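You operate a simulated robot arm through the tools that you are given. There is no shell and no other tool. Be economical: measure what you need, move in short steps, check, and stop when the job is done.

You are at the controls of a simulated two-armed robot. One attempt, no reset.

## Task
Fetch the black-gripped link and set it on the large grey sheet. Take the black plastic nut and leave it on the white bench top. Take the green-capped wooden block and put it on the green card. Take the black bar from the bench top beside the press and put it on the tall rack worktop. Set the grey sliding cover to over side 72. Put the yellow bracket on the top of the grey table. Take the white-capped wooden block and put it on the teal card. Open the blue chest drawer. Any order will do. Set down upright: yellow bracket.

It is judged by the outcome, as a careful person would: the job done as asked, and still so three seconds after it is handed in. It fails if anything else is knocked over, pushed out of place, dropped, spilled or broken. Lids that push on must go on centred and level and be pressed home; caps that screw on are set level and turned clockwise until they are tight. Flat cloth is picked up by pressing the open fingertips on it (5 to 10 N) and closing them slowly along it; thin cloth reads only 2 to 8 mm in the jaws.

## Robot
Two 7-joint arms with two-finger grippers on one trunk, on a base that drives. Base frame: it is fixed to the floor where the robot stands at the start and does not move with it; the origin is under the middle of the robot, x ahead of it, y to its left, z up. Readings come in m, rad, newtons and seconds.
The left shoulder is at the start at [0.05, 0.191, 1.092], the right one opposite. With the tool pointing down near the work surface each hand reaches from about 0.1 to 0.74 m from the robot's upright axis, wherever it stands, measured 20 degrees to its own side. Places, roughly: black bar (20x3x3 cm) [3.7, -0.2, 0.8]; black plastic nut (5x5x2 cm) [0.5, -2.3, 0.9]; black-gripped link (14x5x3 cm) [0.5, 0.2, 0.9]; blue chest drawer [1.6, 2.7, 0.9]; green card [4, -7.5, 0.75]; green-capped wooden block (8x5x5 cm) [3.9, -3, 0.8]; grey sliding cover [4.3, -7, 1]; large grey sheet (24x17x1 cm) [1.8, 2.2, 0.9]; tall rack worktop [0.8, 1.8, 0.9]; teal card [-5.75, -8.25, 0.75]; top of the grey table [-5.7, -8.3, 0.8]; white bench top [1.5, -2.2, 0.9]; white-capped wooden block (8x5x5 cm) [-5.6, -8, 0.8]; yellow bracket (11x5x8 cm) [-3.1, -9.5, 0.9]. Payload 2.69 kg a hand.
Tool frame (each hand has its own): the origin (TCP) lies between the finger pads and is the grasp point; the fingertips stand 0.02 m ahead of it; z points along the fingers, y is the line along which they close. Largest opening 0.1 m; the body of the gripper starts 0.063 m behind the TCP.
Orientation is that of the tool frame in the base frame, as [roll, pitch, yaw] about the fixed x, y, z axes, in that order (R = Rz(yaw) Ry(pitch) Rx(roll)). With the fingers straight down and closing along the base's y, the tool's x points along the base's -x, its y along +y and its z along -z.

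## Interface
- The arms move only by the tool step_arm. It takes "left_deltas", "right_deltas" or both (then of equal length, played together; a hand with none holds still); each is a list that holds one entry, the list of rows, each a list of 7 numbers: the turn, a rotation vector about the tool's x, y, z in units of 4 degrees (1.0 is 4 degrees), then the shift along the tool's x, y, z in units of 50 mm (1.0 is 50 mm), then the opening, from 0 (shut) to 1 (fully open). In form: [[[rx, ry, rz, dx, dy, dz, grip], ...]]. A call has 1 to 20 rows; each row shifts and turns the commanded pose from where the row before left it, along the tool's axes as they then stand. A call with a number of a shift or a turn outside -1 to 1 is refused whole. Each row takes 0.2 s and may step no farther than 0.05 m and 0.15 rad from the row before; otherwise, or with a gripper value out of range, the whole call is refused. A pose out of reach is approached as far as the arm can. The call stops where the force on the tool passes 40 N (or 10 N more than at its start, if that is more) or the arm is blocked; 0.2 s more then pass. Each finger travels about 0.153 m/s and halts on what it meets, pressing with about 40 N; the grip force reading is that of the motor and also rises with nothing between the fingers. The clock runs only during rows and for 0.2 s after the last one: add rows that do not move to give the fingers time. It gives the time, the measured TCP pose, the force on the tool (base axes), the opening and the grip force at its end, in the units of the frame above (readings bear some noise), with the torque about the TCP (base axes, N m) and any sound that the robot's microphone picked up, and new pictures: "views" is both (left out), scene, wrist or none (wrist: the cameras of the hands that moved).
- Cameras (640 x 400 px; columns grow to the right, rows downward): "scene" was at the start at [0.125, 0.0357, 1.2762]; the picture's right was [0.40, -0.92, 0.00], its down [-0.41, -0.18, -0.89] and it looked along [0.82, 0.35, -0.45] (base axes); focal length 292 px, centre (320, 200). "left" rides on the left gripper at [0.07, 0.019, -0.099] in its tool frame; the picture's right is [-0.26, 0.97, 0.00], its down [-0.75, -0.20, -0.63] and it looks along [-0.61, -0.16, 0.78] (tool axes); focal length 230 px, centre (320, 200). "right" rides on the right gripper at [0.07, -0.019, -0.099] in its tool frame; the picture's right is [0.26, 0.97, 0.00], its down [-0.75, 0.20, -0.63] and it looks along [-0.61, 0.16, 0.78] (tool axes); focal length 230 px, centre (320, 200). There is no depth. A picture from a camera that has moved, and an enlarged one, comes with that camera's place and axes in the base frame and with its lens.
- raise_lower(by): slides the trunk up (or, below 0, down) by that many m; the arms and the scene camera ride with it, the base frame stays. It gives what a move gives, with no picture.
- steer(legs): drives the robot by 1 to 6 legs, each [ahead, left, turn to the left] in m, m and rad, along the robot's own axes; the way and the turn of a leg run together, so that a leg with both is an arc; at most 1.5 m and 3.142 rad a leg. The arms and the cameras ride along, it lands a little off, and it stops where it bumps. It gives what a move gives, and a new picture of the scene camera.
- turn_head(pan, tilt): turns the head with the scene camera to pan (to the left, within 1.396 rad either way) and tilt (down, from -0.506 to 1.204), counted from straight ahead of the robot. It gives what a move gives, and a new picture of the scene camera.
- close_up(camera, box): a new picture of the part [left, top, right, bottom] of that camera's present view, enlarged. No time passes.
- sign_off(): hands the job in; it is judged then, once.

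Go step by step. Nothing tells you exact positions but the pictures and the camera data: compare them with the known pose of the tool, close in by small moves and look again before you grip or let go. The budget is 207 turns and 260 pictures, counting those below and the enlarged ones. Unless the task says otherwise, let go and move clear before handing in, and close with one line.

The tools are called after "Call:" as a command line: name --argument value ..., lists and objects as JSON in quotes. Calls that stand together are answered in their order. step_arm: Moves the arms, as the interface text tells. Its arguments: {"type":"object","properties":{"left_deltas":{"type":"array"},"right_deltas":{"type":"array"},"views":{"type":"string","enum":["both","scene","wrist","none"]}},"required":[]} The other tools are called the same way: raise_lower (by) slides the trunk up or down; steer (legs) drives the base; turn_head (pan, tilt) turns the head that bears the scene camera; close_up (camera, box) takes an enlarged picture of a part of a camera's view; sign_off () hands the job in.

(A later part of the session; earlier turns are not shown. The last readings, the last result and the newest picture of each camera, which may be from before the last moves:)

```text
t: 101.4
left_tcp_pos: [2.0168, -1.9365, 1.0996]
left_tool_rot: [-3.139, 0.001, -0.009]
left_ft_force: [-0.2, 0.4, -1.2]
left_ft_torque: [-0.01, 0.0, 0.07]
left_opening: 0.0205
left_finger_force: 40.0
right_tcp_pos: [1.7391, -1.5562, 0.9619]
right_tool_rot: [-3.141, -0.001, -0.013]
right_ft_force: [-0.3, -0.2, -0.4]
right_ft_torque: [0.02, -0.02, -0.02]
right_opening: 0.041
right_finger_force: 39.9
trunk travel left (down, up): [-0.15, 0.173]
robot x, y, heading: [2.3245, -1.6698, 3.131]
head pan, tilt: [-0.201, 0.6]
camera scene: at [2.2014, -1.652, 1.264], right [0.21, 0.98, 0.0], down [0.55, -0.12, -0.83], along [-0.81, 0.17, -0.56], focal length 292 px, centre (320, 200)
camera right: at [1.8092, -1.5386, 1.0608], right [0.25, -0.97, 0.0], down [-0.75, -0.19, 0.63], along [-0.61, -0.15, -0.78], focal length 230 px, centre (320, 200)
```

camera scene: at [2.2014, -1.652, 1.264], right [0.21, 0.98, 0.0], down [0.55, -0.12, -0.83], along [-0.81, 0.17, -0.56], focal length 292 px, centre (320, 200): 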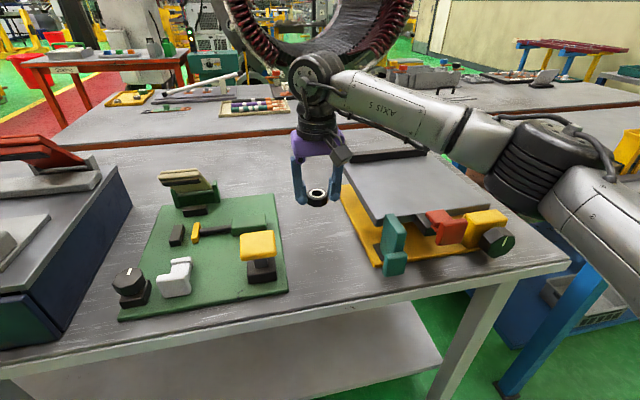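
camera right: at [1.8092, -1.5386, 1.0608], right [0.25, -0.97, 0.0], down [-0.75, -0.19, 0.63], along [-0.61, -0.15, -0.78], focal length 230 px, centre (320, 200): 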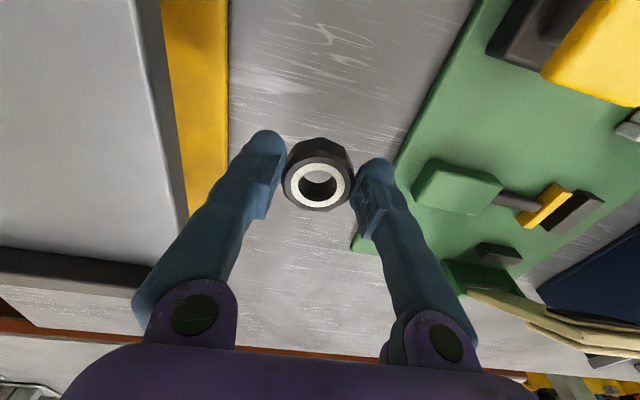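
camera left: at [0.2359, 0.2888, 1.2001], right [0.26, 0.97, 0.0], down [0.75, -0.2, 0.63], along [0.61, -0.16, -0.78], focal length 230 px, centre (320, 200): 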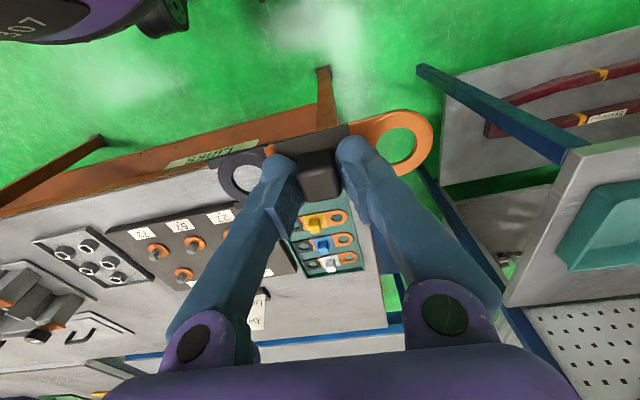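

Clear on both sides. I'll lower to just above the top.

Call:
step_arm --right_deltas '[[[0, 0, 0, 0, 0, 0.5, 0.2], [0, 0, 0, 0, 0, 0.4, 0.2], [0, 0, 0, 0, 0, 0.3, 0.2], [0, 0, 0, 0, 0, 0.06, 0.2], [0, 0, 0, 0, 0, 0, 0.2]]]' --views "wrist"

```text
t: 102.6
left_tcp_pos: [2.0165, -1.9369, 1.0998]
left_tool_rot: [-3.139, 0.003, -0.011]
left_ft_force: [-0.9, -0.6, -0.5]
left_ft_torque: [0.02, 0.0, -0.03]
left_opening: 0.0207
left_finger_force: 40.1
right_tcp_pos: [1.738, -1.5533, 0.8974]
right_tool_rot: [3.142, 0.001, -0.013]
right_ft_force: [-0.1, -0.1, -0.4]
right_ft_torque: [-0.02, 0.02, 0.02]
right_opening: 0.0407
right_finger_force: 39.8
trunk travel left (down, up): [-0.15, 0.173]
robot x, y, heading: [2.3266, -1.6681, 3.125]
head pan, tilt: [-0.201, 0.6]
camera right: at [1.8085, -1.5365, 0.997], right [0.25, -0.97, 0.0], down [-0.75, -0.19, 0.63], along [-0.61, -0.15, -0.78], focal length 230 px, centre (320, 200)
```

right: 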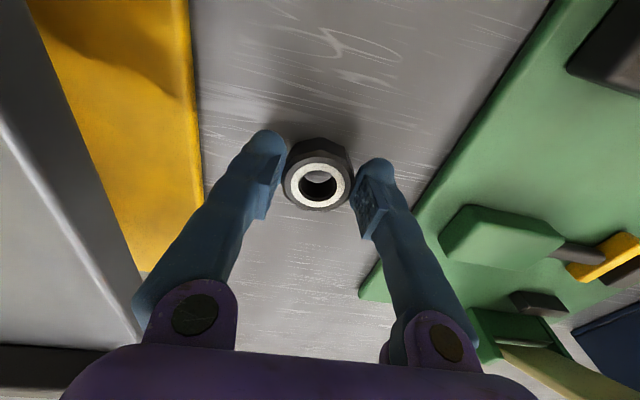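

Not touching yet. I'll take 2 mm steps.

Call:
step_arm --right_deltas '[[[0, 0, 0, 0, 0, 0.04, 0.2], [0, 0, 0, 0, 0, 0.04, 0.2], [0, 0, 0, 0, 0, 0.04, 0.2], [0, 0, 0, 0, 0, 0, 0.2]]]' --views "none"

```text
t: 103.6
left_tcp_pos: [2.0168, -1.9366, 1.1]
left_tool_rot: [-3.139, 0.003, -0.011]
left_ft_force: [-1.5, -0.2, -1.1]
left_ft_torque: [0.01, -0.02, -0.01]
left_opening: 0.0209
left_finger_force: 40.1
right_tcp_pos: [1.7379, -1.5544, 0.8926]
right_tool_rot: [-3.141, 0.0, -0.012]
right_ft_force: [-1.0, 1.0, -0.1]
right_ft_torque: [0.0, 0.0, -0.03]
right_opening: 0.0407
right_finger_force: 40.0
trunk travel left (down, up): [-0.15, 0.173]
robot x, y, heading: [2.3242, -1.6693, 3.127]
head pan, tilt: [-0.201, 0.6]
```

Call:
step_arm --right_deltas '[[[0, 0, 0, 0, 0, 0.04, 0.2], [0, 0, 0, 0, 0, 0.04, 0.2], [0, 0, 0, 0, 0, 0.04, 0.2], [0, 0, 0, 0, 0, 0, 0.2]]]' --views "wrist"

```text
t: 104.6
left_tcp_pos: [2.0165, -1.9368, 1.1014]
left_tool_rot: [-3.139, 0.002, -0.01]
left_ft_force: [0.5, 0.4, -1.2]
left_ft_torque: [0.03, -0.02, 0.01]
left_opening: 0.0208
left_finger_force: 39.8
right_tcp_pos: [1.7385, -1.5553, 0.8891]
right_tool_rot: [-3.141, 0.004, -0.014]
right_ft_force: [-0.5, 3.1, 13.2]
right_ft_torque: [0.16, -0.12, 0.04]
right_opening: 0.0408
right_finger_force: 39.4
trunk travel left (down, up): [-0.15, 0.173]
robot x, y, heading: [2.3312, -1.6704, 3.122]
head pan, tilt: [-0.201, 0.6]
camera right: at [1.8095, -1.5377, 0.9874], right [0.24, -0.97, 0.0], down [-0.75, -0.19, 0.63], along [-0.61, -0.15, -0.77], focal length 230 px, centre (320, 200)
```

right: 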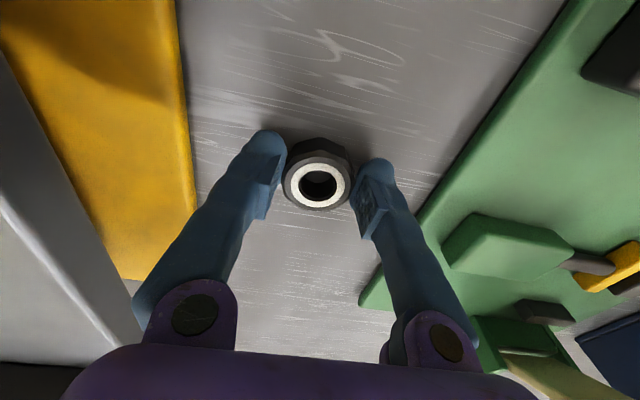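

In contact (13 N). I'll release gently and lift away.

Call:
step_arm --right_deltas '[[[0, 0, 0, 0, 0, -0.03, 0.45], [0, 0, 0, 0, 0, 0, 0.6], [0, 0, 0, 0, 0, 0, 0.6], [0, 0, 0, 0, 0, -0.5, 0.6], [0, 0, 0, 0, 0, -0.9, 0.6], [0, 0, 0, 0, 0, -0.9, 0.6], [0, 0, 0, 0, 0, -0.9, 0.6], [0, 0, 0, 0.9, 0, -0.4, 0.8], [0, 0, 0, 0.9, 0, -0.4, 1], [0, 0, 0, 0.9, 0, 0, 1], [0, 0, 0, 0.9, 0, 0, 1], [0, 0, 0, 0.9, 0, 0, 1]]]' --views "scene"

```text
t: 107.2
left_tcp_pos: [2.0173, -1.9365, 1.099]
left_tool_rot: [3.141, 0.001, -0.011]
left_ft_force: [0.6, -0.4, -1.0]
left_ft_torque: [0.03, 0.03, -0.01]
left_opening: 0.0209
left_finger_force: 40.4
right_tcp_pos: [1.963, -1.557, 1.09]
right_tool_rot: [-3.141, 0.001, -0.012]
right_ft_force: [0.3, -0.7, 0.2]
right_ft_torque: [0.0, -0.01, 0.01]
right_opening: 0.0998
right_finger_force: 0.0
trunk travel left (down, up): [-0.15, 0.173]
robot x, y, heading: [2.3258, -1.6694, 3.131]
head pan, tilt: [-0.201, 0.6]
camera scene: at [2.2016, -1.6522, 1.264], right [0.21, 0.98, 0.0], down [0.55, -0.12, -0.83], along [-0.81, 0.17, -0.56], focal length 292 px, centre (320, 200)
```

scene: 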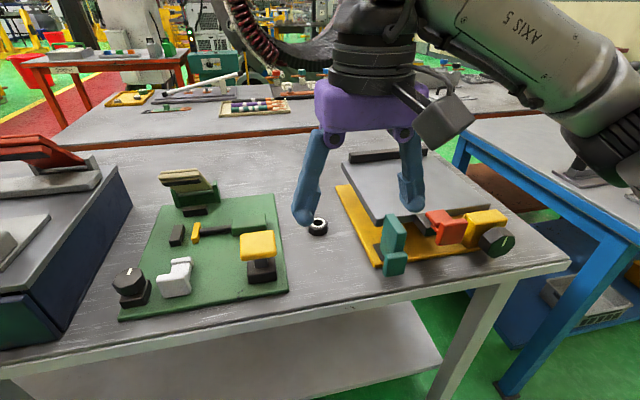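

The nut is on the bench. I'll back away, turn to face the wall benches, and go to the press for the black bar.

Call:
steer --legs '[[-0.27, 0, 0], [0, 0, -3.13], [0, 1.45, 0]]'

Call:
turn_head --pan 0.0 --tilt 0.4

```text
t: 129.1
left_tcp_pos: [2.9319, 0.057, 1.1005]
left_tool_rot: [-3.138, 0.002, 3.131]
left_ft_force: [-0.1, 0.5, -1.2]
left_ft_torque: [0.01, 0.02, 0.0]
left_opening: 0.0206
left_finger_force: 39.9
right_tcp_pos: [2.988, -0.3219, 1.0904]
right_tool_rot: [3.141, -0.002, 3.129]
right_ft_force: [0.4, -0.6, 0.3]
right_ft_torque: [-0.02, -0.01, -0.02]
right_opening: 0.1
right_finger_force: 0.0
trunk travel left (down, up): [-0.15, 0.173]
robot x, y, heading: [2.6211, -0.2122, -0.008]
head pan, tilt: [-0.201, 0.6]
camera scene: at [2.7489, -0.2278, 1.2639], right [-0.21, -0.98, 0.0], down [-0.55, 0.12, -0.83], along [0.81, -0.17, -0.56], focal length 292 px, centre (320, 200)
```

scene: 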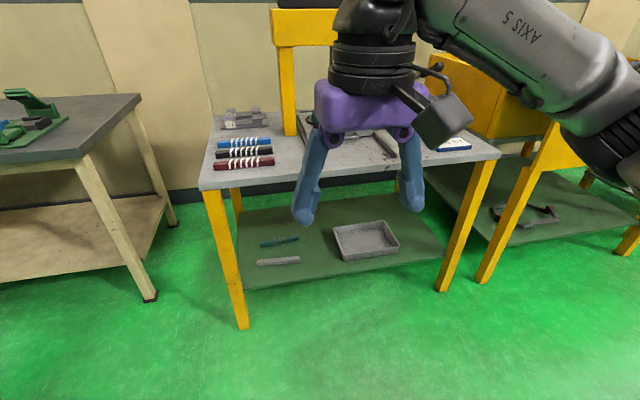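

```text
t: 129.8
left_tcp_pos: [2.9311, 0.0582, 1.0983]
left_tool_rot: [-3.139, 0.002, 3.131]
left_ft_force: [0.5, 0.9, -0.9]
left_ft_torque: [-0.01, -0.02, 0.01]
left_opening: 0.0207
left_finger_force: 40.2
right_tcp_pos: [2.9859, -0.3208, 1.0897]
right_tool_rot: [3.141, 0.001, 3.131]
right_ft_force: [-0.1, 0.6, -0.1]
right_ft_torque: [0.03, -0.01, -0.01]
right_opening: 0.1001
right_finger_force: 0.1
trunk travel left (down, up): [-0.15, 0.173]
robot x, y, heading: [2.6223, -0.2103, -0.015]
head pan, tilt: [0.0, 0.4]
camera scene: at [2.7551, -0.2104, 1.2821], right [-0.01, -1.0, 0.0], down [-0.39, 0.0, -0.92], along [0.92, -0.01, -0.39], focal length 292 px, centre (320, 200)
```

scene: 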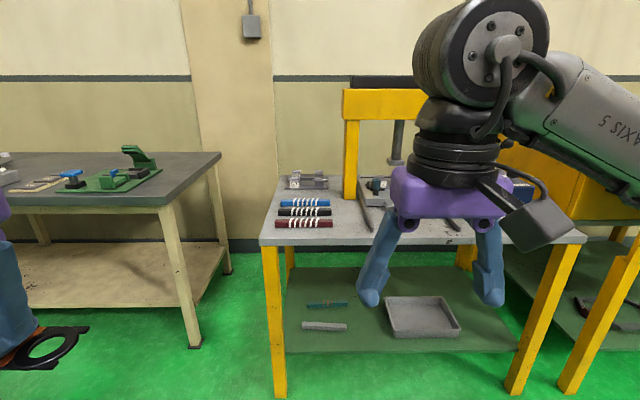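

Three striped bars lie beside the press: blue, black (middle) and dark red, all running along y. I'll enlarge the view to locate the black one.

Call:
close_up --camera "scene" --box '[250, 170, 380, 250]'

```text
4.92 times, centred on (315, 210) of scene
camera zoom: at [2.7551, -0.2104, 1.2821], right [-0.01, -1.0, 0.0], down [-0.39, 0.0, -0.92], along [0.92, -0.01, -0.39], focal length 1435 px, centre (345, 151)
```

zoom: 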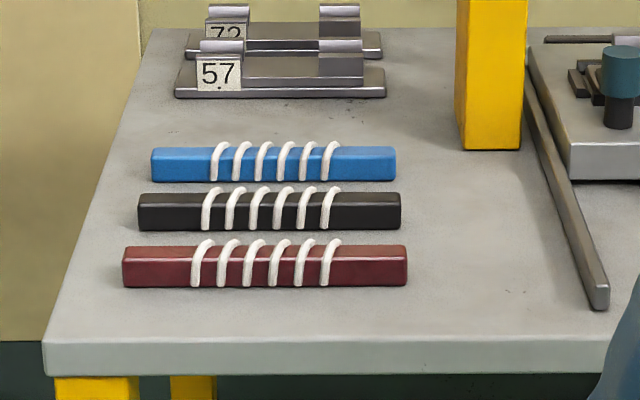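

The black bar is at about [3.745, -0.164, 0.81]. I'll drive closer and turn the right wrist 90° so the fingers close across it.

Call:
steer --legs '[[0.54, 0.2, 0.012]]'

Call:
step_arm --right_deltas '[[[0, 0, 1, 0, 0, 0, 1], [0, 0, 1, 0, 0, 0, 1], [0, 0, 1, 0, 0, 0, 1], [0, 0, 1, 0, 0, 0, 1], [0, 0, 1, 0, 0, 0, 1], [0, 0, 1, 0, 0, 0, 1], [0, 0, 1, 0, 0, 0, 1], [0, 0, 1, 0, 0, 0, 1], [0, 0, 1, 0, 0, 0, 1], [0, 0, 1, 0, 0, 0, 1], [0, 0, 1, 0, 0, 0, 1], [0, 0, 1, 0, 0, 0, 1], [0, 0, 1, 0, 0, 0, 1], [0, 0, 1, 0, 0, 0, 1], [0, 0, 1, 0, 0, 0, 1], [0, 0, 1, 0, 0, 0, 1], [0, 0, 1, 0, 0, 0, 1], [0, 0, 1, 0, 0, 0, 1], [0, 0, 1, 0, 0, 0, 1], [0, 0, 1, 0, 0, 0, 1]]]' --views "none"

```text
t: 133.1
left_tcp_pos: [3.4576, 0.2579, 1.0983]
left_tool_rot: [-3.14, 0.003, 3.138]
left_ft_force: [0.3, 0.5, -1.5]
left_ft_torque: [0.0, 0.04, -0.04]
left_opening: 0.0206
left_finger_force: 39.8
right_tcp_pos: [3.5159, -0.1212, 1.0903]
right_tool_rot: [-3.14, -0.001, 3.137]
right_ft_force: [-0.2, 0.3, 0.7]
right_ft_torque: [0.01, 0.02, 0.02]
right_opening: 0.0997
right_finger_force: 0.1
trunk travel left (down, up): [-0.15, 0.173]
robot x, y, heading: [3.1479, -0.0092, -0.008]
head pan, tilt: [0.0, 0.4]
camera scene: at [3.2841, -0.0115, 1.2821], right [-0.01, -1.0, 0.0], down [-0.39, 0.0, -0.92], along [0.92, -0.01, -0.39], focal length 292 px, centre (320, 200)
```

scene: 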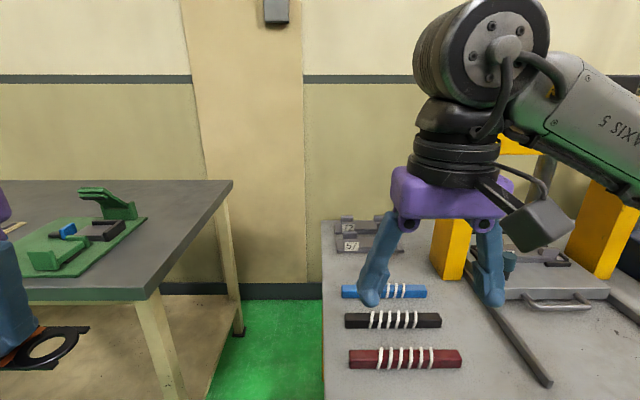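

```text
t: 137.3
left_tcp_pos: [3.4589, 0.258, 1.0997]
left_tool_rot: [-3.141, 0.001, 3.138]
left_ft_force: [0.0, 1.1, -0.8]
left_ft_torque: [0.0, 0.0, -0.03]
left_opening: 0.0206
left_finger_force: 40.9
right_tcp_pos: [3.5146, -0.1202, 1.09]
right_tool_rot: [-3.14, 0.0, 1.738]
right_ft_force: [-0.8, 0.0, 0.4]
right_ft_torque: [0.01, 0.01, 0.0]
right_opening: 0.0999
right_finger_force: 0.1
trunk travel left (down, up): [-0.15, 0.173]
robot x, y, heading: [3.1556, -0.0101, -0.006]
head pan, tilt: [0.0, 0.4]
```

Call:
step_arm --right_deltas '[[[0, 0, 0.8, 0, 0, 0, 1], [0, 0, 0.8, 0, 0, 0, 1], [0, 0, 0.79, 0, 0, 0, 1], [0, 0, 0, -0.167, 0.77, 0.57, 1], [0, 0, 0, -0.167, 0.77, 0.57, 1], [0, 0, 0, -0.167, 0.77, 0.57, 1], [0, 0, 0, -0.167, 0.77, 0.57, 1], [0, 0, 0, -0.167, 0.77, 0.57, 0.6], [0, 0, 0, -0.167, 0.77, 0.57, 0.5], [0, 0, 0, 0, 0, 0, 0.5]]]' --views "both"

```text
t: 139.5
left_tcp_pos: [3.4576, 0.2574, 1.0996]
left_tool_rot: [-3.14, 0.001, 3.139]
left_ft_force: [-0.3, -0.4, -2.2]
left_ft_torque: [0.01, 0.02, 0.01]
left_opening: 0.0207
left_finger_force: 39.7
right_tcp_pos: [3.7443, -0.1701, 0.919]
right_tool_rot: [3.141, -0.001, 1.574]
right_ft_force: [-0.9, -0.2, 0.1]
right_ft_torque: [-0.03, 0.01, 0.01]
right_opening: 0.0502
right_finger_force: 0.0
trunk travel left (down, up): [-0.15, 0.173]
robot x, y, heading: [3.1508, -0.0085, -0.002]
head pan, tilt: [0.0, 0.4]
camera scene: at [3.2834, -0.0117, 1.2822], right [-0.01, -1.0, 0.0], down [-0.39, 0.0, -0.92], along [0.92, -0.01, -0.39], focal length 292 px, centre (320, 200)
camera right: at [3.7253, -0.1004, 1.0177], right [0.97, 0.26, 0.0], down [0.2, -0.75, 0.63], along [0.16, -0.61, -0.78], focal length 230 px, centre (320, 200)
```

scene: 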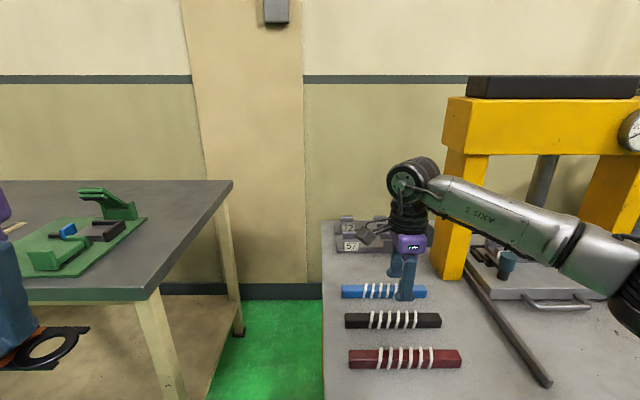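
right: 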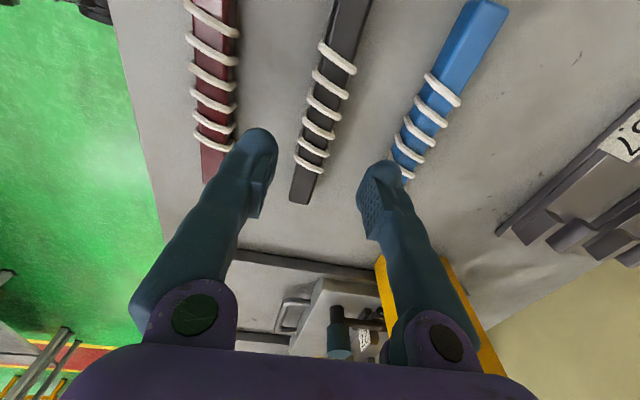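

The bar is at x≈3.745, y≈-0.165, with ~8 cm spacing to its neighbours. I'll descend most of the way with the opening at 0.06.

Call:
step_arm --right_deltas '[[[0, 0, 0, 0, 0, 0.5, 0.6], [0, 0, 0, 0, 0.02, 0.5, 0.6], [0, 0, 0, 0, 0, 0.4, 0.6], [0, 0, 0, 0, 0, 0, 0.6]]]' --views "wrist"

```text
t: 140.5
left_tcp_pos: [3.4584, 0.2581, 1.101]
left_tool_rot: [-3.14, 0.001, 3.138]
left_ft_force: [0.3, 0.6, -1.3]
left_ft_torque: [0.01, -0.01, -0.03]
left_opening: 0.0207
left_finger_force: 39.8
right_tcp_pos: [3.747, -0.1703, 0.8485]
right_tool_rot: [3.141, -0.001, 1.572]
right_ft_force: [-0.6, 0.1, 0.2]
right_ft_torque: [0.02, -0.04, -0.01]
right_opening: 0.0601
right_finger_force: 0.0
trunk travel left (down, up): [-0.15, 0.173]
robot x, y, heading: [3.1531, -0.0131, -0.004]
head pan, tilt: [0.0, 0.4]
camera right: at [3.7283, -0.1006, 0.9485], right [0.97, 0.26, 0.0], down [0.2, -0.75, 0.63], along [0.16, -0.61, -0.78], focal length 230 px, centre (320, 200)
```

right: 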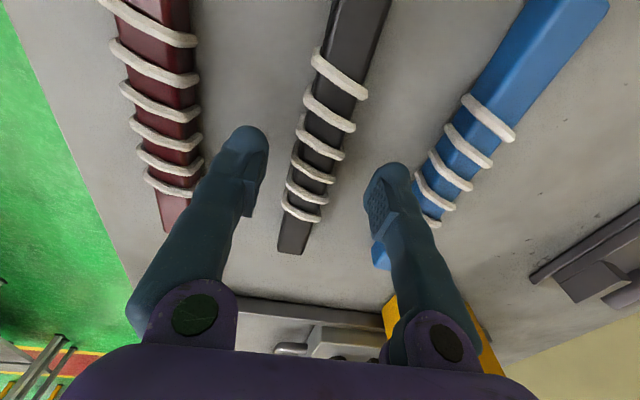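

Call:
step_arm --right_deltas '[[[0, 0, 0, 0, -0.03, 0.4, 0.6], [0, 0, 0, 0, 0, 0.24, 0.6], [0, 0, 0, 0, 0, 0, 0.4], [0, 0, 0, 0, 0, 0, 0.2], [0, 0, 0, 0, 0, 0, 0.1], [0, 0, 0, 0, 0, 0, 0.1]]]' --views "wrist"

```text
t: 141.9
left_tcp_pos: [3.4579, 0.2574, 1.1004]
left_tool_rot: [-3.14, 0.004, 3.137]
left_ft_force: [-0.1, 0.6, -0.6]
left_ft_torque: [0.03, 0.0, -0.02]
left_opening: 0.0207
left_finger_force: 40.5
right_tcp_pos: [3.7452, -0.1697, 0.8193]
right_tool_rot: [3.14, 0.0, 1.571]
right_ft_force: [-4.8, -0.2, 13.5]
right_ft_torque: [0.16, 0.21, -0.05]
right_opening: 0.0229
right_finger_force: 40.1
trunk travel left (down, up): [-0.15, 0.173]
robot x, y, heading: [3.1508, -0.0098, -0.008]
head pan, tilt: [0.0, 0.4]
camera right: at [3.7254, -0.0998, 0.9183], right [0.97, 0.26, 0.0], down [0.2, -0.75, 0.63], along [0.17, -0.61, -0.78], focal length 230 px, centre (320, 200)
```

right: 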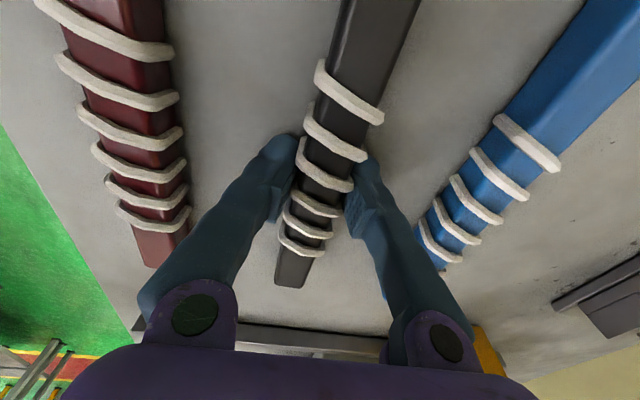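

Gripped at 23 mm. I'll lift clear and retract.

Call:
step_arm --right_deltas '[[[0, 0, 0, 0, 0, -0.5, 0], [0, 0, 0, 0, 0, -0.9, 0], [0, 0, 0, 0, 0, -0.9, 0], [0, 0, 0, 0, 0, -0.9, 0], [0, 0, 0, 0, 0, -0.9, 0], [0, 0, 0, 0, -0.5, -0.8, 0], [0, 0, 0, 0, -0.9, -0.3, 0], [0, 0, 0, 0, -0.9, 0, 0], [0, 0, 0, 0, -0.9, 0, 0], [0, 0, 0, 0, -0.9, 0, 0]]]' --views "wrist"

Call:
turn_head --pan 1.39 --tilt 0.3

```text
t: 144.1
left_tcp_pos: [3.4583, 0.2569, 1.1001]
left_tool_rot: [-3.141, 0.002, 3.137]
left_ft_force: [0.3, 0.1, -1.3]
left_ft_torque: [0.01, 0.02, 0.02]
left_opening: 0.0209
left_finger_force: 40.0
right_tcp_pos: [3.54, -0.1722, 1.0774]
right_tool_rot: [-3.141, 0.0, 1.57]
right_ft_force: [-0.5, -0.1, -2.1]
right_ft_torque: [-0.04, -0.02, -0.02]
right_opening: 0.023
right_finger_force: 40.3
trunk travel left (down, up): [-0.15, 0.173]
robot x, y, heading: [3.1503, -0.0105, -0.003]
head pan, tilt: [0.0, 0.4]
camera right: at [3.5211, -0.1023, 1.1764], right [0.97, 0.26, 0.0], down [0.2, -0.75, 0.63], along [0.16, -0.61, -0.78], focal length 230 px, centre (320, 200)
```

right: 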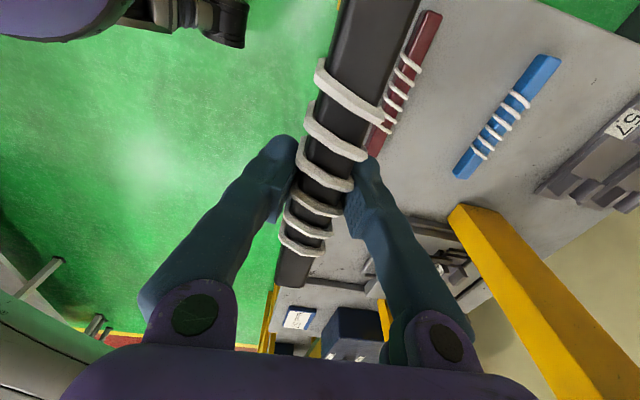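

```text
t: 145.6
left_tcp_pos: [3.4578, 0.2566, 1.1005]
left_tool_rot: [3.141, 0.002, 3.139]
left_ft_force: [-0.6, 0.2, -0.8]
left_ft_torque: [0.01, 0.0, 0.01]
left_opening: 0.0207
left_finger_force: 40.2
right_tcp_pos: [3.5427, -0.1704, 1.077]
right_tool_rot: [-3.141, 0.0, 1.572]
right_ft_force: [-0.6, 0.1, -3.8]
right_ft_torque: [0.01, 0.03, 0.0]
right_opening: 0.0228
right_finger_force: 39.9
trunk travel left (down, up): [-0.15, 0.173]
robot x, y, heading: [3.1522, -0.0091, -0.005]
head pan, tilt: [1.389, 0.3]
camera scene: at [3.2088, 0.0805, 1.2914], right [0.98, -0.19, 0.0], down [-0.06, -0.29, -0.96], along [0.18, 0.94, -0.3], focal length 292 px, centre (320, 200)
```

scene: 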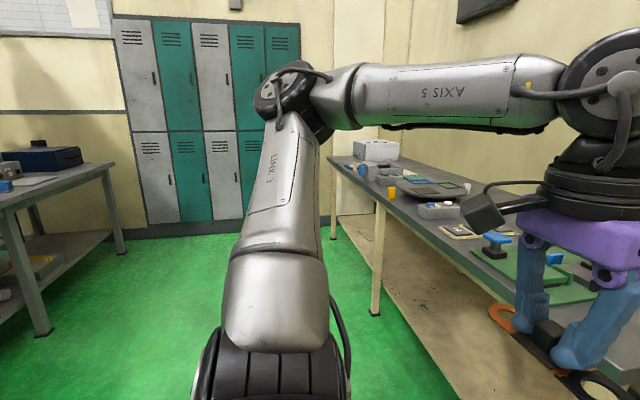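

The bar is secure. The sheet and the blue chest are on the rack table to the north-west, edge x≈1.9. I'll back up, turn and drive up the aisle.

Call:
steer --legs '[[-0.55, 0, 0], [0, 0, 1.574], [1.2, 0, 0], [0.9, 0, 0]]'

Call:
turn_head --pan 1.1 --tilt 0.45

```text
t: 162.5
left_tcp_pos: [2.3535, 2.387, 1.0997]
left_tool_rot: [-3.14, 0.001, -1.582]
left_ft_force: [0.0, -0.6, -1.5]
left_ft_torque: [-0.04, 0.01, 0.01]
left_opening: 0.0207
left_finger_force: 39.8
right_tcp_pos: [2.7838, 2.4641, 1.0757]
right_tool_rot: [3.141, 0.0, 3.134]
right_ft_force: [0.1, 0.2, -3.5]
right_ft_torque: [-0.05, 0.0, -0.01]
right_opening: 0.023
right_finger_force: 40.0
trunk travel left (down, up): [-0.15, 0.173]
robot x, y, heading: [2.6178, 2.0724, 1.552]
head pan, tilt: [1.389, 0.3]
camera scene: at [2.5285, 2.1324, 1.2914], right [0.2, 0.98, 0.0], down [0.29, -0.06, -0.96], along [-0.94, 0.19, -0.3], focal length 292 px, centre (320, 200)
```

scene: 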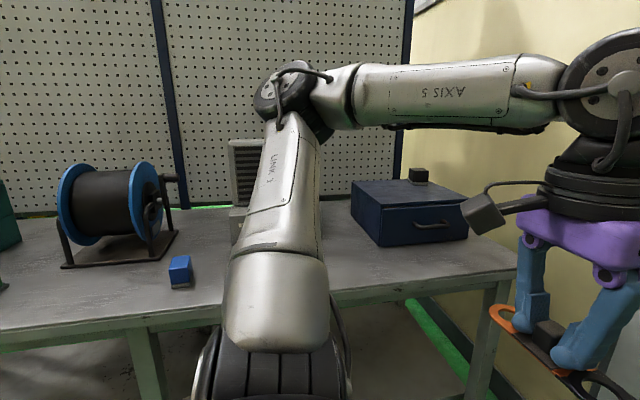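

```text
t: 163.3
left_tcp_pos: [2.3534, 2.385, 1.1002]
left_tool_rot: [-3.14, 0.002, -1.585]
left_ft_force: [0.4, -0.6, -1.2]
left_ft_torque: [-0.01, 0.0, 0.02]
left_opening: 0.021
left_finger_force: 39.8
right_tcp_pos: [2.7838, 2.4624, 1.0765]
right_tool_rot: [-3.141, 0.001, 3.132]
right_ft_force: [-0.1, -0.2, -3.3]
right_ft_torque: [-0.02, -0.03, 0.0]
right_opening: 0.023
right_finger_force: 39.6
trunk travel left (down, up): [-0.15, 0.173]
robot x, y, heading: [2.6179, 2.077, 1.557]
head pan, tilt: [1.1, 0.45]
camera scene: at [2.5388, 2.1567, 1.2775], right [0.47, 0.88, 0.0], down [0.38, -0.2, -0.9], along [-0.8, 0.42, -0.43], focal length 292 px, centre (320, 200)
```

scene: 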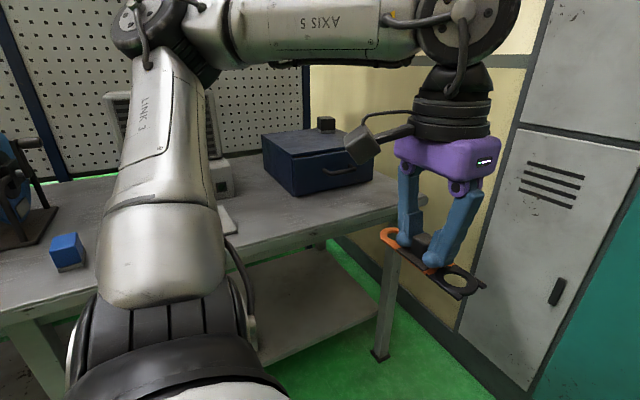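

I see the blue chest with its drawer facing the aisle. I'll turn to face the table.

Call:
steer --legs '[[0, 0, 1.584], [0, -0.3, 0]]'

Call:
turn_head --pan 0.0 --tilt 0.5

```text
t: 170.4
left_tcp_pos: [2.312, 2.1035, 1.0998]
left_tool_rot: [-3.139, 0.003, 0.006]
left_ft_force: [0.5, 0.8, -0.6]
left_ft_torque: [-0.02, 0.0, -0.03]
left_opening: 0.0206
left_finger_force: 40.3
right_tcp_pos: [2.2262, 2.5315, 1.0776]
right_tool_rot: [-3.141, 0.0, -1.56]
right_ft_force: [0.3, -0.2, -3.7]
right_ft_torque: [0.07, 0.01, 0.01]
right_opening: 0.0228
right_finger_force: 40.1
trunk travel left (down, up): [-0.15, 0.173]
robot x, y, heading: [2.6187, 2.3736, -3.132]
head pan, tilt: [1.1, 0.45]
camera scene: at [2.5368, 2.2919, 1.2775], right [-0.89, 0.45, 0.0], down [0.2, 0.39, -0.9], along [-0.41, -0.8, -0.44], focal length 292 px, centre (320, 200)
```

scene: 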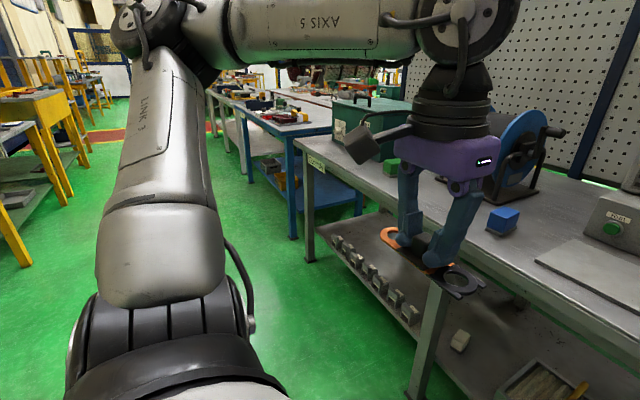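

```text
t: 171.7
left_tcp_pos: [2.3119, 2.1044, 1.1]
left_tool_rot: [-3.139, 0.001, 0.005]
left_ft_force: [0.0, -0.1, -0.6]
left_ft_torque: [-0.02, 0.0, 0.02]
left_opening: 0.021
left_finger_force: 39.6
right_tcp_pos: [2.2249, 2.5323, 1.0765]
right_tool_rot: [3.14, -0.001, -1.561]
right_ft_force: [0.2, 0.3, -3.0]
right_ft_torque: [-0.05, 0.02, 0.03]
right_opening: 0.0231
right_finger_force: 40.4
trunk travel left (down, up): [-0.15, 0.173]
robot x, y, heading: [2.6188, 2.3727, -3.139]
head pan, tilt: [0.0, 0.499]
camera scene: at [2.4872, 2.3733, 1.273], right [0.0, 1.0, 0.0], down [0.48, 0.0, -0.88], along [-0.88, 0.0, -0.48], focal length 292 px, centre (320, 200)
```

scene: 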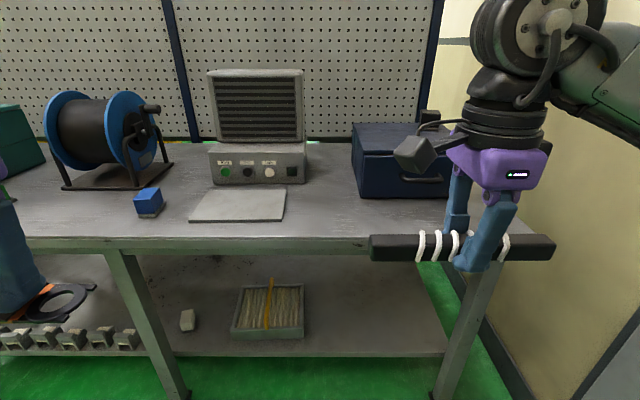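

The grey sheet is at about [1.79, 2.155], in front of the grey box. I'll drive forward 0.25 m and move the link over it.

Call:
steer --legs '[[0.25, 0, 0]]'

Call:
close_up --camera "left" --box '[0, 0, 640, 400]'

```text
t: 173.5
left_tcp_pos: [2.0603, 2.1042, 1.1008]
left_tool_rot: [-3.14, 0.0, 0.002]
left_ft_force: [0.8, 0.8, -0.9]
left_ft_torque: [-0.05, -0.03, 0.01]
left_opening: 0.0203
left_finger_force: 39.9
right_tcp_pos: [1.9757, 2.5331, 1.0771]
right_tool_rot: [-3.141, 0.001, -1.564]
right_ft_force: [0.9, 0.1, -2.3]
right_ft_torque: [0.0, -0.04, 0.0]
right_opening: 0.0229
right_finger_force: 40.3
trunk travel left (down, up): [-0.15, 0.173]
robot x, y, heading: [2.368, 2.3739, 3.142]
head pan, tilt: [0.0, 0.499]
camera scene: at [2.2356, 2.3734, 1.2729], right [0.0, 1.0, 0.0], down [0.48, 0.0, -0.88], along [-0.88, 0.0, -0.48], focal length 292 px, centre (320, 200)
```

scene: 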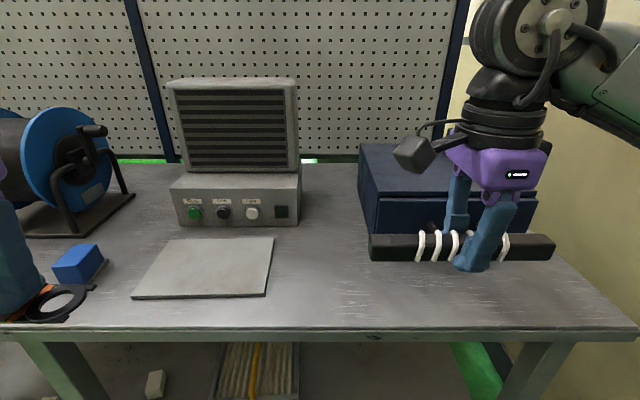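

```text
1.00 times, centred on (320, 200) of left (not enlarged: the box is as wide or as high as the picture)
camera zoom: at [2.1294, 2.0857, 1.2], right [-0.26, -0.97, 0.0], down [-0.75, 0.2, 0.63], along [-0.61, 0.16, -0.78], focal length 230 px, centre (320, 200)
```

zoom: 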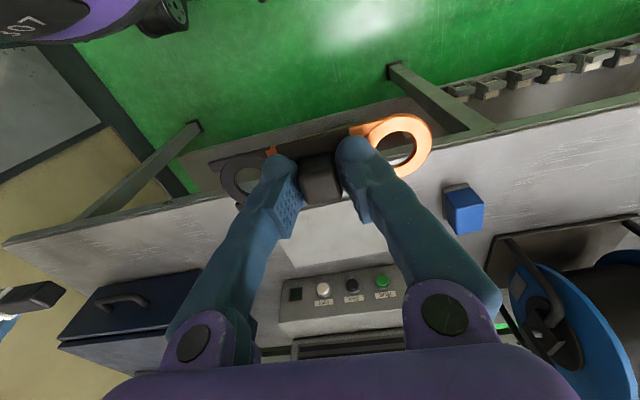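

The sheet centre is at about [1.782, 2.155, 0.88]. I'll move the link above it.

Call:
step_arm --left_deltas '[[[0, 0, 0, -0.794, -0.146, 0.43, 0], [0, 0, 0, -0.794, -0.146, 0.43, 0], [0, 0, 0, -0.794, -0.146, 0.43, 0], [0, 0, 0, -0.794, -0.146, 0.43, 0], [0, 0, 0, -0.794, -0.146, 0.43, 0], [0, 0, 0, -0.794, -0.146, 0.43, 0], [0, 0, 0, -0.794, -0.146, 0.43, 0], [0, 0, 0, 0, 0, 0, 0]]]' --views "both"

```text
t: 175.3
left_tcp_pos: [1.7977, 2.1424, 0.9522]
left_tool_rot: [-3.138, 0.004, 0.003]
left_ft_force: [-0.7, 0.0, -1.6]
left_ft_torque: [0.0, 0.02, -0.06]
left_opening: 0.0209
left_finger_force: 40.1
left hand out of reach, approached as far as the arm can: row 7
right_tcp_pos: [1.9755, 2.533, 1.0762]
right_tool_rot: [-3.14, 0.001, -1.565]
right_ft_force: [0.8, -0.2, -3.8]
right_ft_torque: [0.0, -0.05, -0.01]
right_opening: 0.0227
right_finger_force: 39.6
trunk travel left (down, up): [-0.15, 0.173]
robot x, y, heading: [2.3663, 2.3756, 3.143]
head pan, tilt: [0.0, 0.499]
camera scene: at [2.2361, 2.3736, 1.2729], right [0.0, 1.0, 0.0], down [0.48, 0.0, -0.88], along [-0.88, 0.0, -0.48], focal length 292 px, centre (320, 200)
camera left: at [1.8681, 2.1232, 1.0523], right [-0.26, -0.97, 0.0], down [-0.75, 0.2, 0.63], along [-0.61, 0.16, -0.77], focal length 230 px, centre (320, 200)
```

scene: 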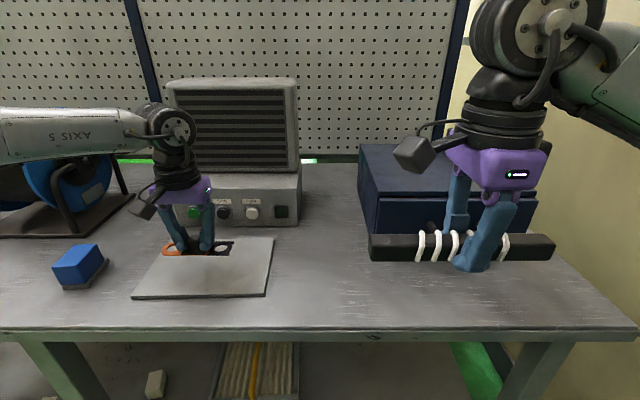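
left: 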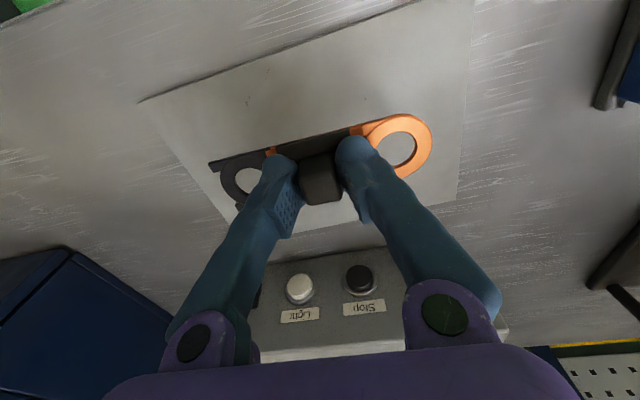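

The link is over the sheet and within its edges. I'll descend, slowly near the end.

Call:
step_arm --left_deltas '[[[0, 0, 0, 0.15, -0.1, 0.3, 0], [0, 0, 0, 0.0, 0, 0.3, 0], [0, 0, 0, 0, 0, 0.1, 0], [0, 0, 0, 0, 0, 0.04, 0], [0, 0, 0, 0, 0, 0, 0]]]' --views "wrist"

```text
t: 176.5
left_tcp_pos: [1.8087, 2.1456, 0.916]
left_tool_rot: [-3.138, 0.003, 0.003]
left_ft_force: [-0.3, -0.7, -0.6]
left_ft_torque: [0.02, 0.0, 0.01]
left_opening: 0.0207
left_finger_force: 40.1
left hand out of reach, approached as far as the arm can: row 2
right_tcp_pos: [1.974, 2.5331, 1.0764]
right_tool_rot: [-3.141, 0.0, -1.564]
right_ft_force: [-0.1, -0.4, -3.4]
right_ft_torque: [0.0, -0.02, -0.04]
right_opening: 0.023
right_finger_force: 40.1
trunk travel left (down, up): [-0.15, 0.173]
robot x, y, heading: [2.3638, 2.3726, 3.136]
head pan, tilt: [0.0, 0.499]
camera left: at [1.8793, 2.1261, 1.0163], right [-0.26, -0.97, 0.0], down [-0.75, 0.2, 0.63], along [-0.61, 0.16, -0.77], focal length 230 px, centre (320, 200)
```

left: 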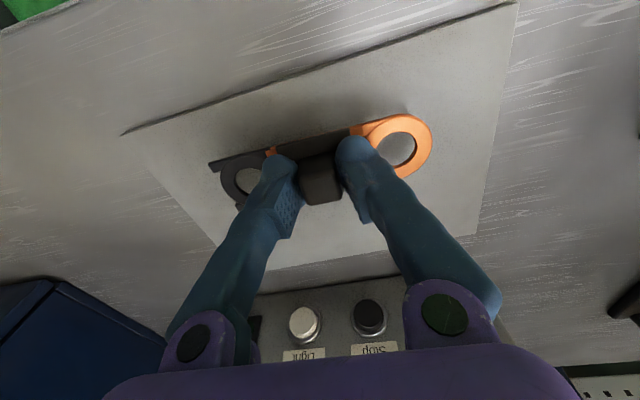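

The arm is at its reach limit, so I'll drive 5 cm nearer; the hand rides along to x≈1.76.

Call:
steer --legs '[[0.05, 0, 0]]'

Call:
step_arm --left_deltas '[[[0, 0, 0, 0.4, 0, 0.05, 0], [0, 0, 0, 0, 0, 0.05, 0], [0, 0, 0, 0, 0, 0.04, 0], [0, 0, 0, 0, 0, 0.04, 0], [0, 0, 0, 0, 0, 0, 0]]]' --views "wrist"

```text
t: 177.4
left_tcp_pos: [1.7589, 2.1451, 0.915]
left_tool_rot: [-3.137, 0.003, 0.003]
left_ft_force: [-0.7, 0.4, -1.5]
left_ft_torque: [-0.03, -0.02, 0.01]
left_opening: 0.0207
left_finger_force: 40.2
right_tcp_pos: [1.9246, 2.5321, 1.0765]
right_tool_rot: [-3.14, 0.0, -1.563]
right_ft_force: [-0.7, 0.1, -3.2]
right_ft_torque: [0.0, -0.03, 0.0]
right_opening: 0.0228
right_finger_force: 40.6
trunk travel left (down, up): [-0.15, 0.173]
robot x, y, heading: [2.3177, 2.3754, -3.145]
head pan, tilt: [0.0, 0.499]
camera scene: at [2.186, 2.3733, 1.2728], right [0.0, 1.0, 0.0], down [0.48, 0.0, -0.88], along [-0.88, 0.0, -0.48], focal length 292 px, centre (320, 200)
```

scene: 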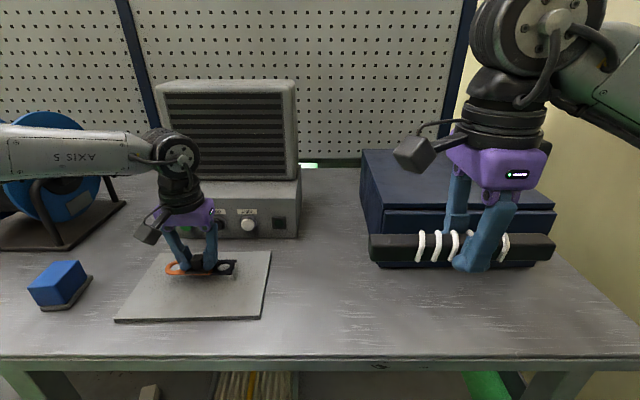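

```text
t: 178.7
left_tcp_pos: [1.7805, 2.1447, 0.9059]
left_tool_rot: [-3.137, 0.004, 0.002]
left_ft_force: [-0.4, 0.3, -1.1]
left_ft_torque: [-0.01, 0.0, 0.01]
left_opening: 0.0209
left_finger_force: 40.1
right_tcp_pos: [1.9245, 2.5332, 1.0764]
right_tool_rot: [-3.141, 0.0, -1.562]
right_ft_force: [0.2, 0.7, -3.4]
right_ft_torque: [0.02, -0.01, 0.03]
right_opening: 0.0228
right_finger_force: 40.1
trunk travel left (down, up): [-0.15, 0.173]
robot x, y, heading: [2.3179, 2.3748, -3.143]
head pan, tilt: [0.0, 0.499]
camera left: at [1.8502, 2.1257, 1.007], right [-0.26, -0.97, 0.0], down [-0.75, 0.2, 0.63], along [-0.61, 0.16, -0.77], focal length 230 px, centre (320, 200)
```

left: 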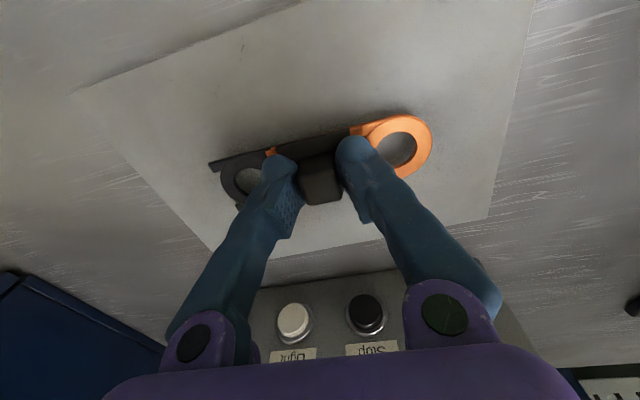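

Call:
step_arm --left_deltas '[[[0, 0, 0, 0, 0, 0.04, 0], [0, 0, 0, 0, 0, 0.04, 0], [0, 0, 0, 0, 0, 0.04, 0], [0, 0, 0, 0, 0, 0, 0]]]' --views "none"

```text
t: 179.7
left_tcp_pos: [1.7802, 2.1452, 0.902]
left_tool_rot: [-3.137, 0.004, 0.002]
left_ft_force: [0.1, -0.3, -1.6]
left_ft_torque: [0.01, 0.01, 0.05]
left_opening: 0.0207
left_finger_force: 40.1
right_tcp_pos: [1.9258, 2.5336, 1.0773]
right_tool_rot: [3.141, 0.0, -1.563]
right_ft_force: [0.4, -1.3, -2.6]
right_ft_torque: [0.03, 0.01, -0.01]
right_opening: 0.0229
right_finger_force: 40.3
trunk travel left (down, up): [-0.15, 0.173]
robot x, y, heading: [2.3187, 2.3755, -3.145]
head pan, tilt: [0.0, 0.499]
```

Call:
step_arm --left_deltas '[[[0, 0, 0, 0, 0, 0.04, 0], [0, 0, 0, 0, 0, 0.04, 0], [0, 0, 0, 0, 0, 0.04, 0], [0, 0, 0, 0, 0, 0, 0]]]' --views "wrist"

```text
t: 180.7
left_tcp_pos: [1.7789, 2.1443, 0.896]
left_tool_rot: [-3.138, 0.005, 0.001]
left_ft_force: [0.1, -1.0, 6.9]
left_ft_torque: [-0.04, -0.15, 0.0]
left_opening: 0.0207
left_finger_force: 39.8
right_tcp_pos: [1.9268, 2.5331, 1.0776]
right_tool_rot: [-3.14, -0.001, -1.563]
right_ft_force: [-0.4, 0.0, -3.1]
right_ft_torque: [-0.02, -0.02, 0.0]
right_opening: 0.0232
right_finger_force: 39.6
trunk travel left (down, up): [-0.15, 0.173]
robot x, y, heading: [2.3176, 2.3748, -3.137]
head pan, tilt: [0.0, 0.499]
camera left: at [1.8505, 2.1259, 0.996], right [-0.26, -0.97, 0.0], down [-0.75, 0.2, 0.63], along [-0.61, 0.16, -0.77], focal length 230 px, centre (320, 200)
```

left: 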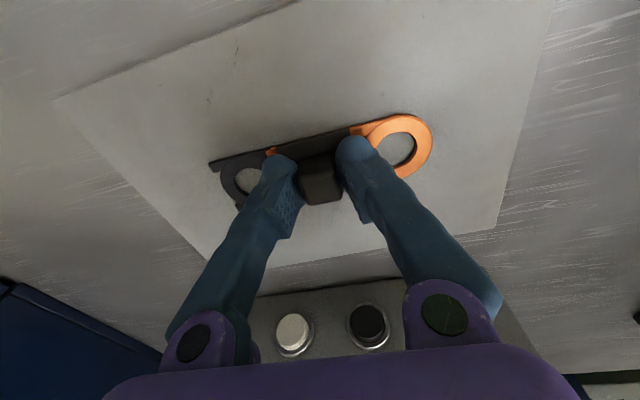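

Touching. I'll release and lift away.

Call:
step_arm --left_deltas '[[[0, 0, 0, 0, 0, 0, 0.3], [0, 0, 0, 0, 0, 0, 0.5], [0, 0, 0, 0, 0, 0, 0.5], [0, 0, 0, 0, 0, -0.5, 0.5], [0, 0, 0, 0, 0, -0.8, 0.5], [0, 0, 0, 0, 0, -0.9, 0.5], [0, 0, 0, 0, 0, -0.9, 0.5], [0, 0, 0, 0.9, 0, 0, 0.8], [0, 0, 0, 0.9, 0, 0, 1], [0, 0, 0, 0.9, 0, 0, 1], [0, 0, 0, 0.9, 0, 0, 1], [0, 0, 0, 0.9, 0, 0, 1]]]' --views "scene"

```text
t: 183.2
left_tcp_pos: [2.0085, 2.1458, 1.0491]
left_tool_rot: [-3.14, 0.005, 0.005]
left_ft_force: [-0.3, 0.2, -0.1]
left_ft_torque: [-0.03, 0.0, -0.03]
left_opening: 0.0997
left_finger_force: 0.0
right_tcp_pos: [1.9258, 2.5328, 1.0774]
right_tool_rot: [3.141, -0.001, -1.561]
right_ft_force: [-0.8, 0.3, -2.3]
right_ft_torque: [-0.01, 0.04, 0.02]
right_opening: 0.0228
right_finger_force: 39.5
trunk travel left (down, up): [-0.15, 0.173]
robot x, y, heading: [2.3171, 2.3739, -3.141]
head pan, tilt: [0.0, 0.499]
camera scene: at [2.188, 2.3731, 1.2731], right [0.0, 1.0, 0.0], down [0.48, 0.0, -0.88], along [-0.88, 0.0, -0.48], focal length 292 px, centre (320, 200)
```

scene: 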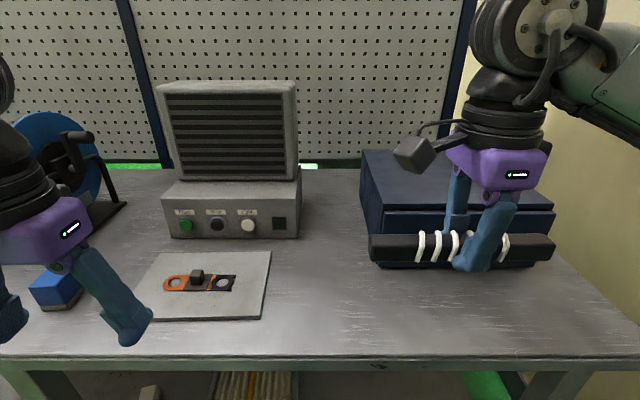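

The link lies on the sheet. Next is the drawer: I'll move the right hand (with the bar) aside and up, shift the robot, and look at the handle.

Call:
step_arm --right_deltas '[[[0, 0, 0, -0.8, -0.3, -0.4, 0], [0, 0, 0, -0.8, -0.3, -0.4, 0], [0, 0, 0, -0.8, -0.3, -0.4, 0], [0, 0, 0, -0.8, -0.3, -0.4, 0], [0, 0, 0, 0, 0, 0, 0]]]' --views "none"

Call:
turn_head --pan -0.35 --tilt 0.55

```text
t: 184.4
left_tcp_pos: [2.0063, 2.1462, 1.0489]
left_tool_rot: [-3.138, 0.002, 0.001]
left_ft_force: [0.6, 0.0, 0.1]
left_ft_torque: [-0.01, 0.04, -0.04]
left_opening: 0.1002
left_finger_force: 0.0
right_tcp_pos: [1.9848, 2.6926, 1.1562]
right_tool_rot: [-3.14, -0.001, -1.563]
right_ft_force: [0.5, -0.2, -3.7]
right_ft_torque: [0.04, 0.02, 0.02]
right_opening: 0.0228
right_finger_force: 40.2
trunk travel left (down, up): [-0.15, 0.173]
robot x, y, heading: [2.3168, 2.3762, -3.143]
head pan, tilt: [0.0, 0.499]
```

```text
t: 185.3
left_tcp_pos: [2.0069, 2.1436, 1.0498]
left_tool_rot: [-3.138, 0.002, 0.002]
left_ft_force: [0.8, -0.2, -0.2]
left_ft_torque: [-0.01, 0.0, -0.04]
left_opening: 0.1
left_finger_force: 0.0
right_tcp_pos: [1.9862, 2.6921, 1.156]
right_tool_rot: [3.141, 0.001, -1.562]
right_ft_force: [-0.6, -0.1, -1.8]
right_ft_torque: [0.02, 0.04, -0.03]
right_opening: 0.0228
right_finger_force: 39.9
trunk travel left (down, up): [-0.15, 0.173]
robot x, y, heading: [2.3161, 2.3727, -3.142]
head pan, tilt: [-0.351, 0.55]
camera scene: at [2.1937, 2.4042, 1.2684], right [0.34, 0.94, 0.0], down [0.49, -0.18, -0.85], along [-0.8, 0.29, -0.52], focal length 292 px, centre (320, 200)
```

scene: 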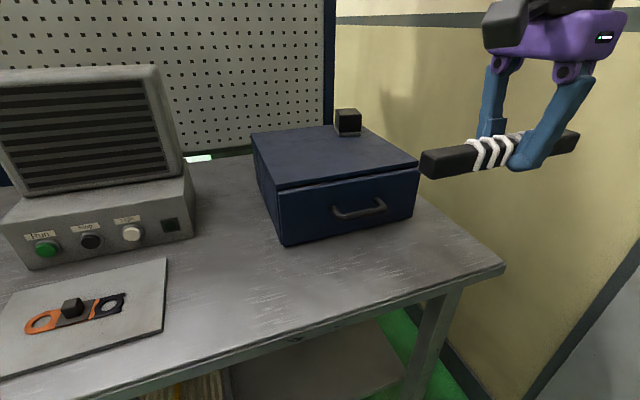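

Call:
close_up --camera "scene" --box '[260, 120, 440, 260]'

```text
2.86 times, centred on (350, 190) of scene
camera zoom: at [2.1937, 2.4042, 1.2684], right [0.34, 0.94, 0.0], down [0.49, -0.18, -0.85], along [-0.8, 0.29, -0.52], focal length 833 px, centre (234, 229)
```

zoom: 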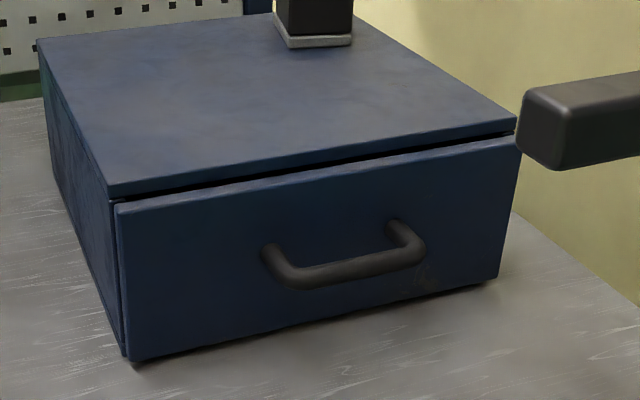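

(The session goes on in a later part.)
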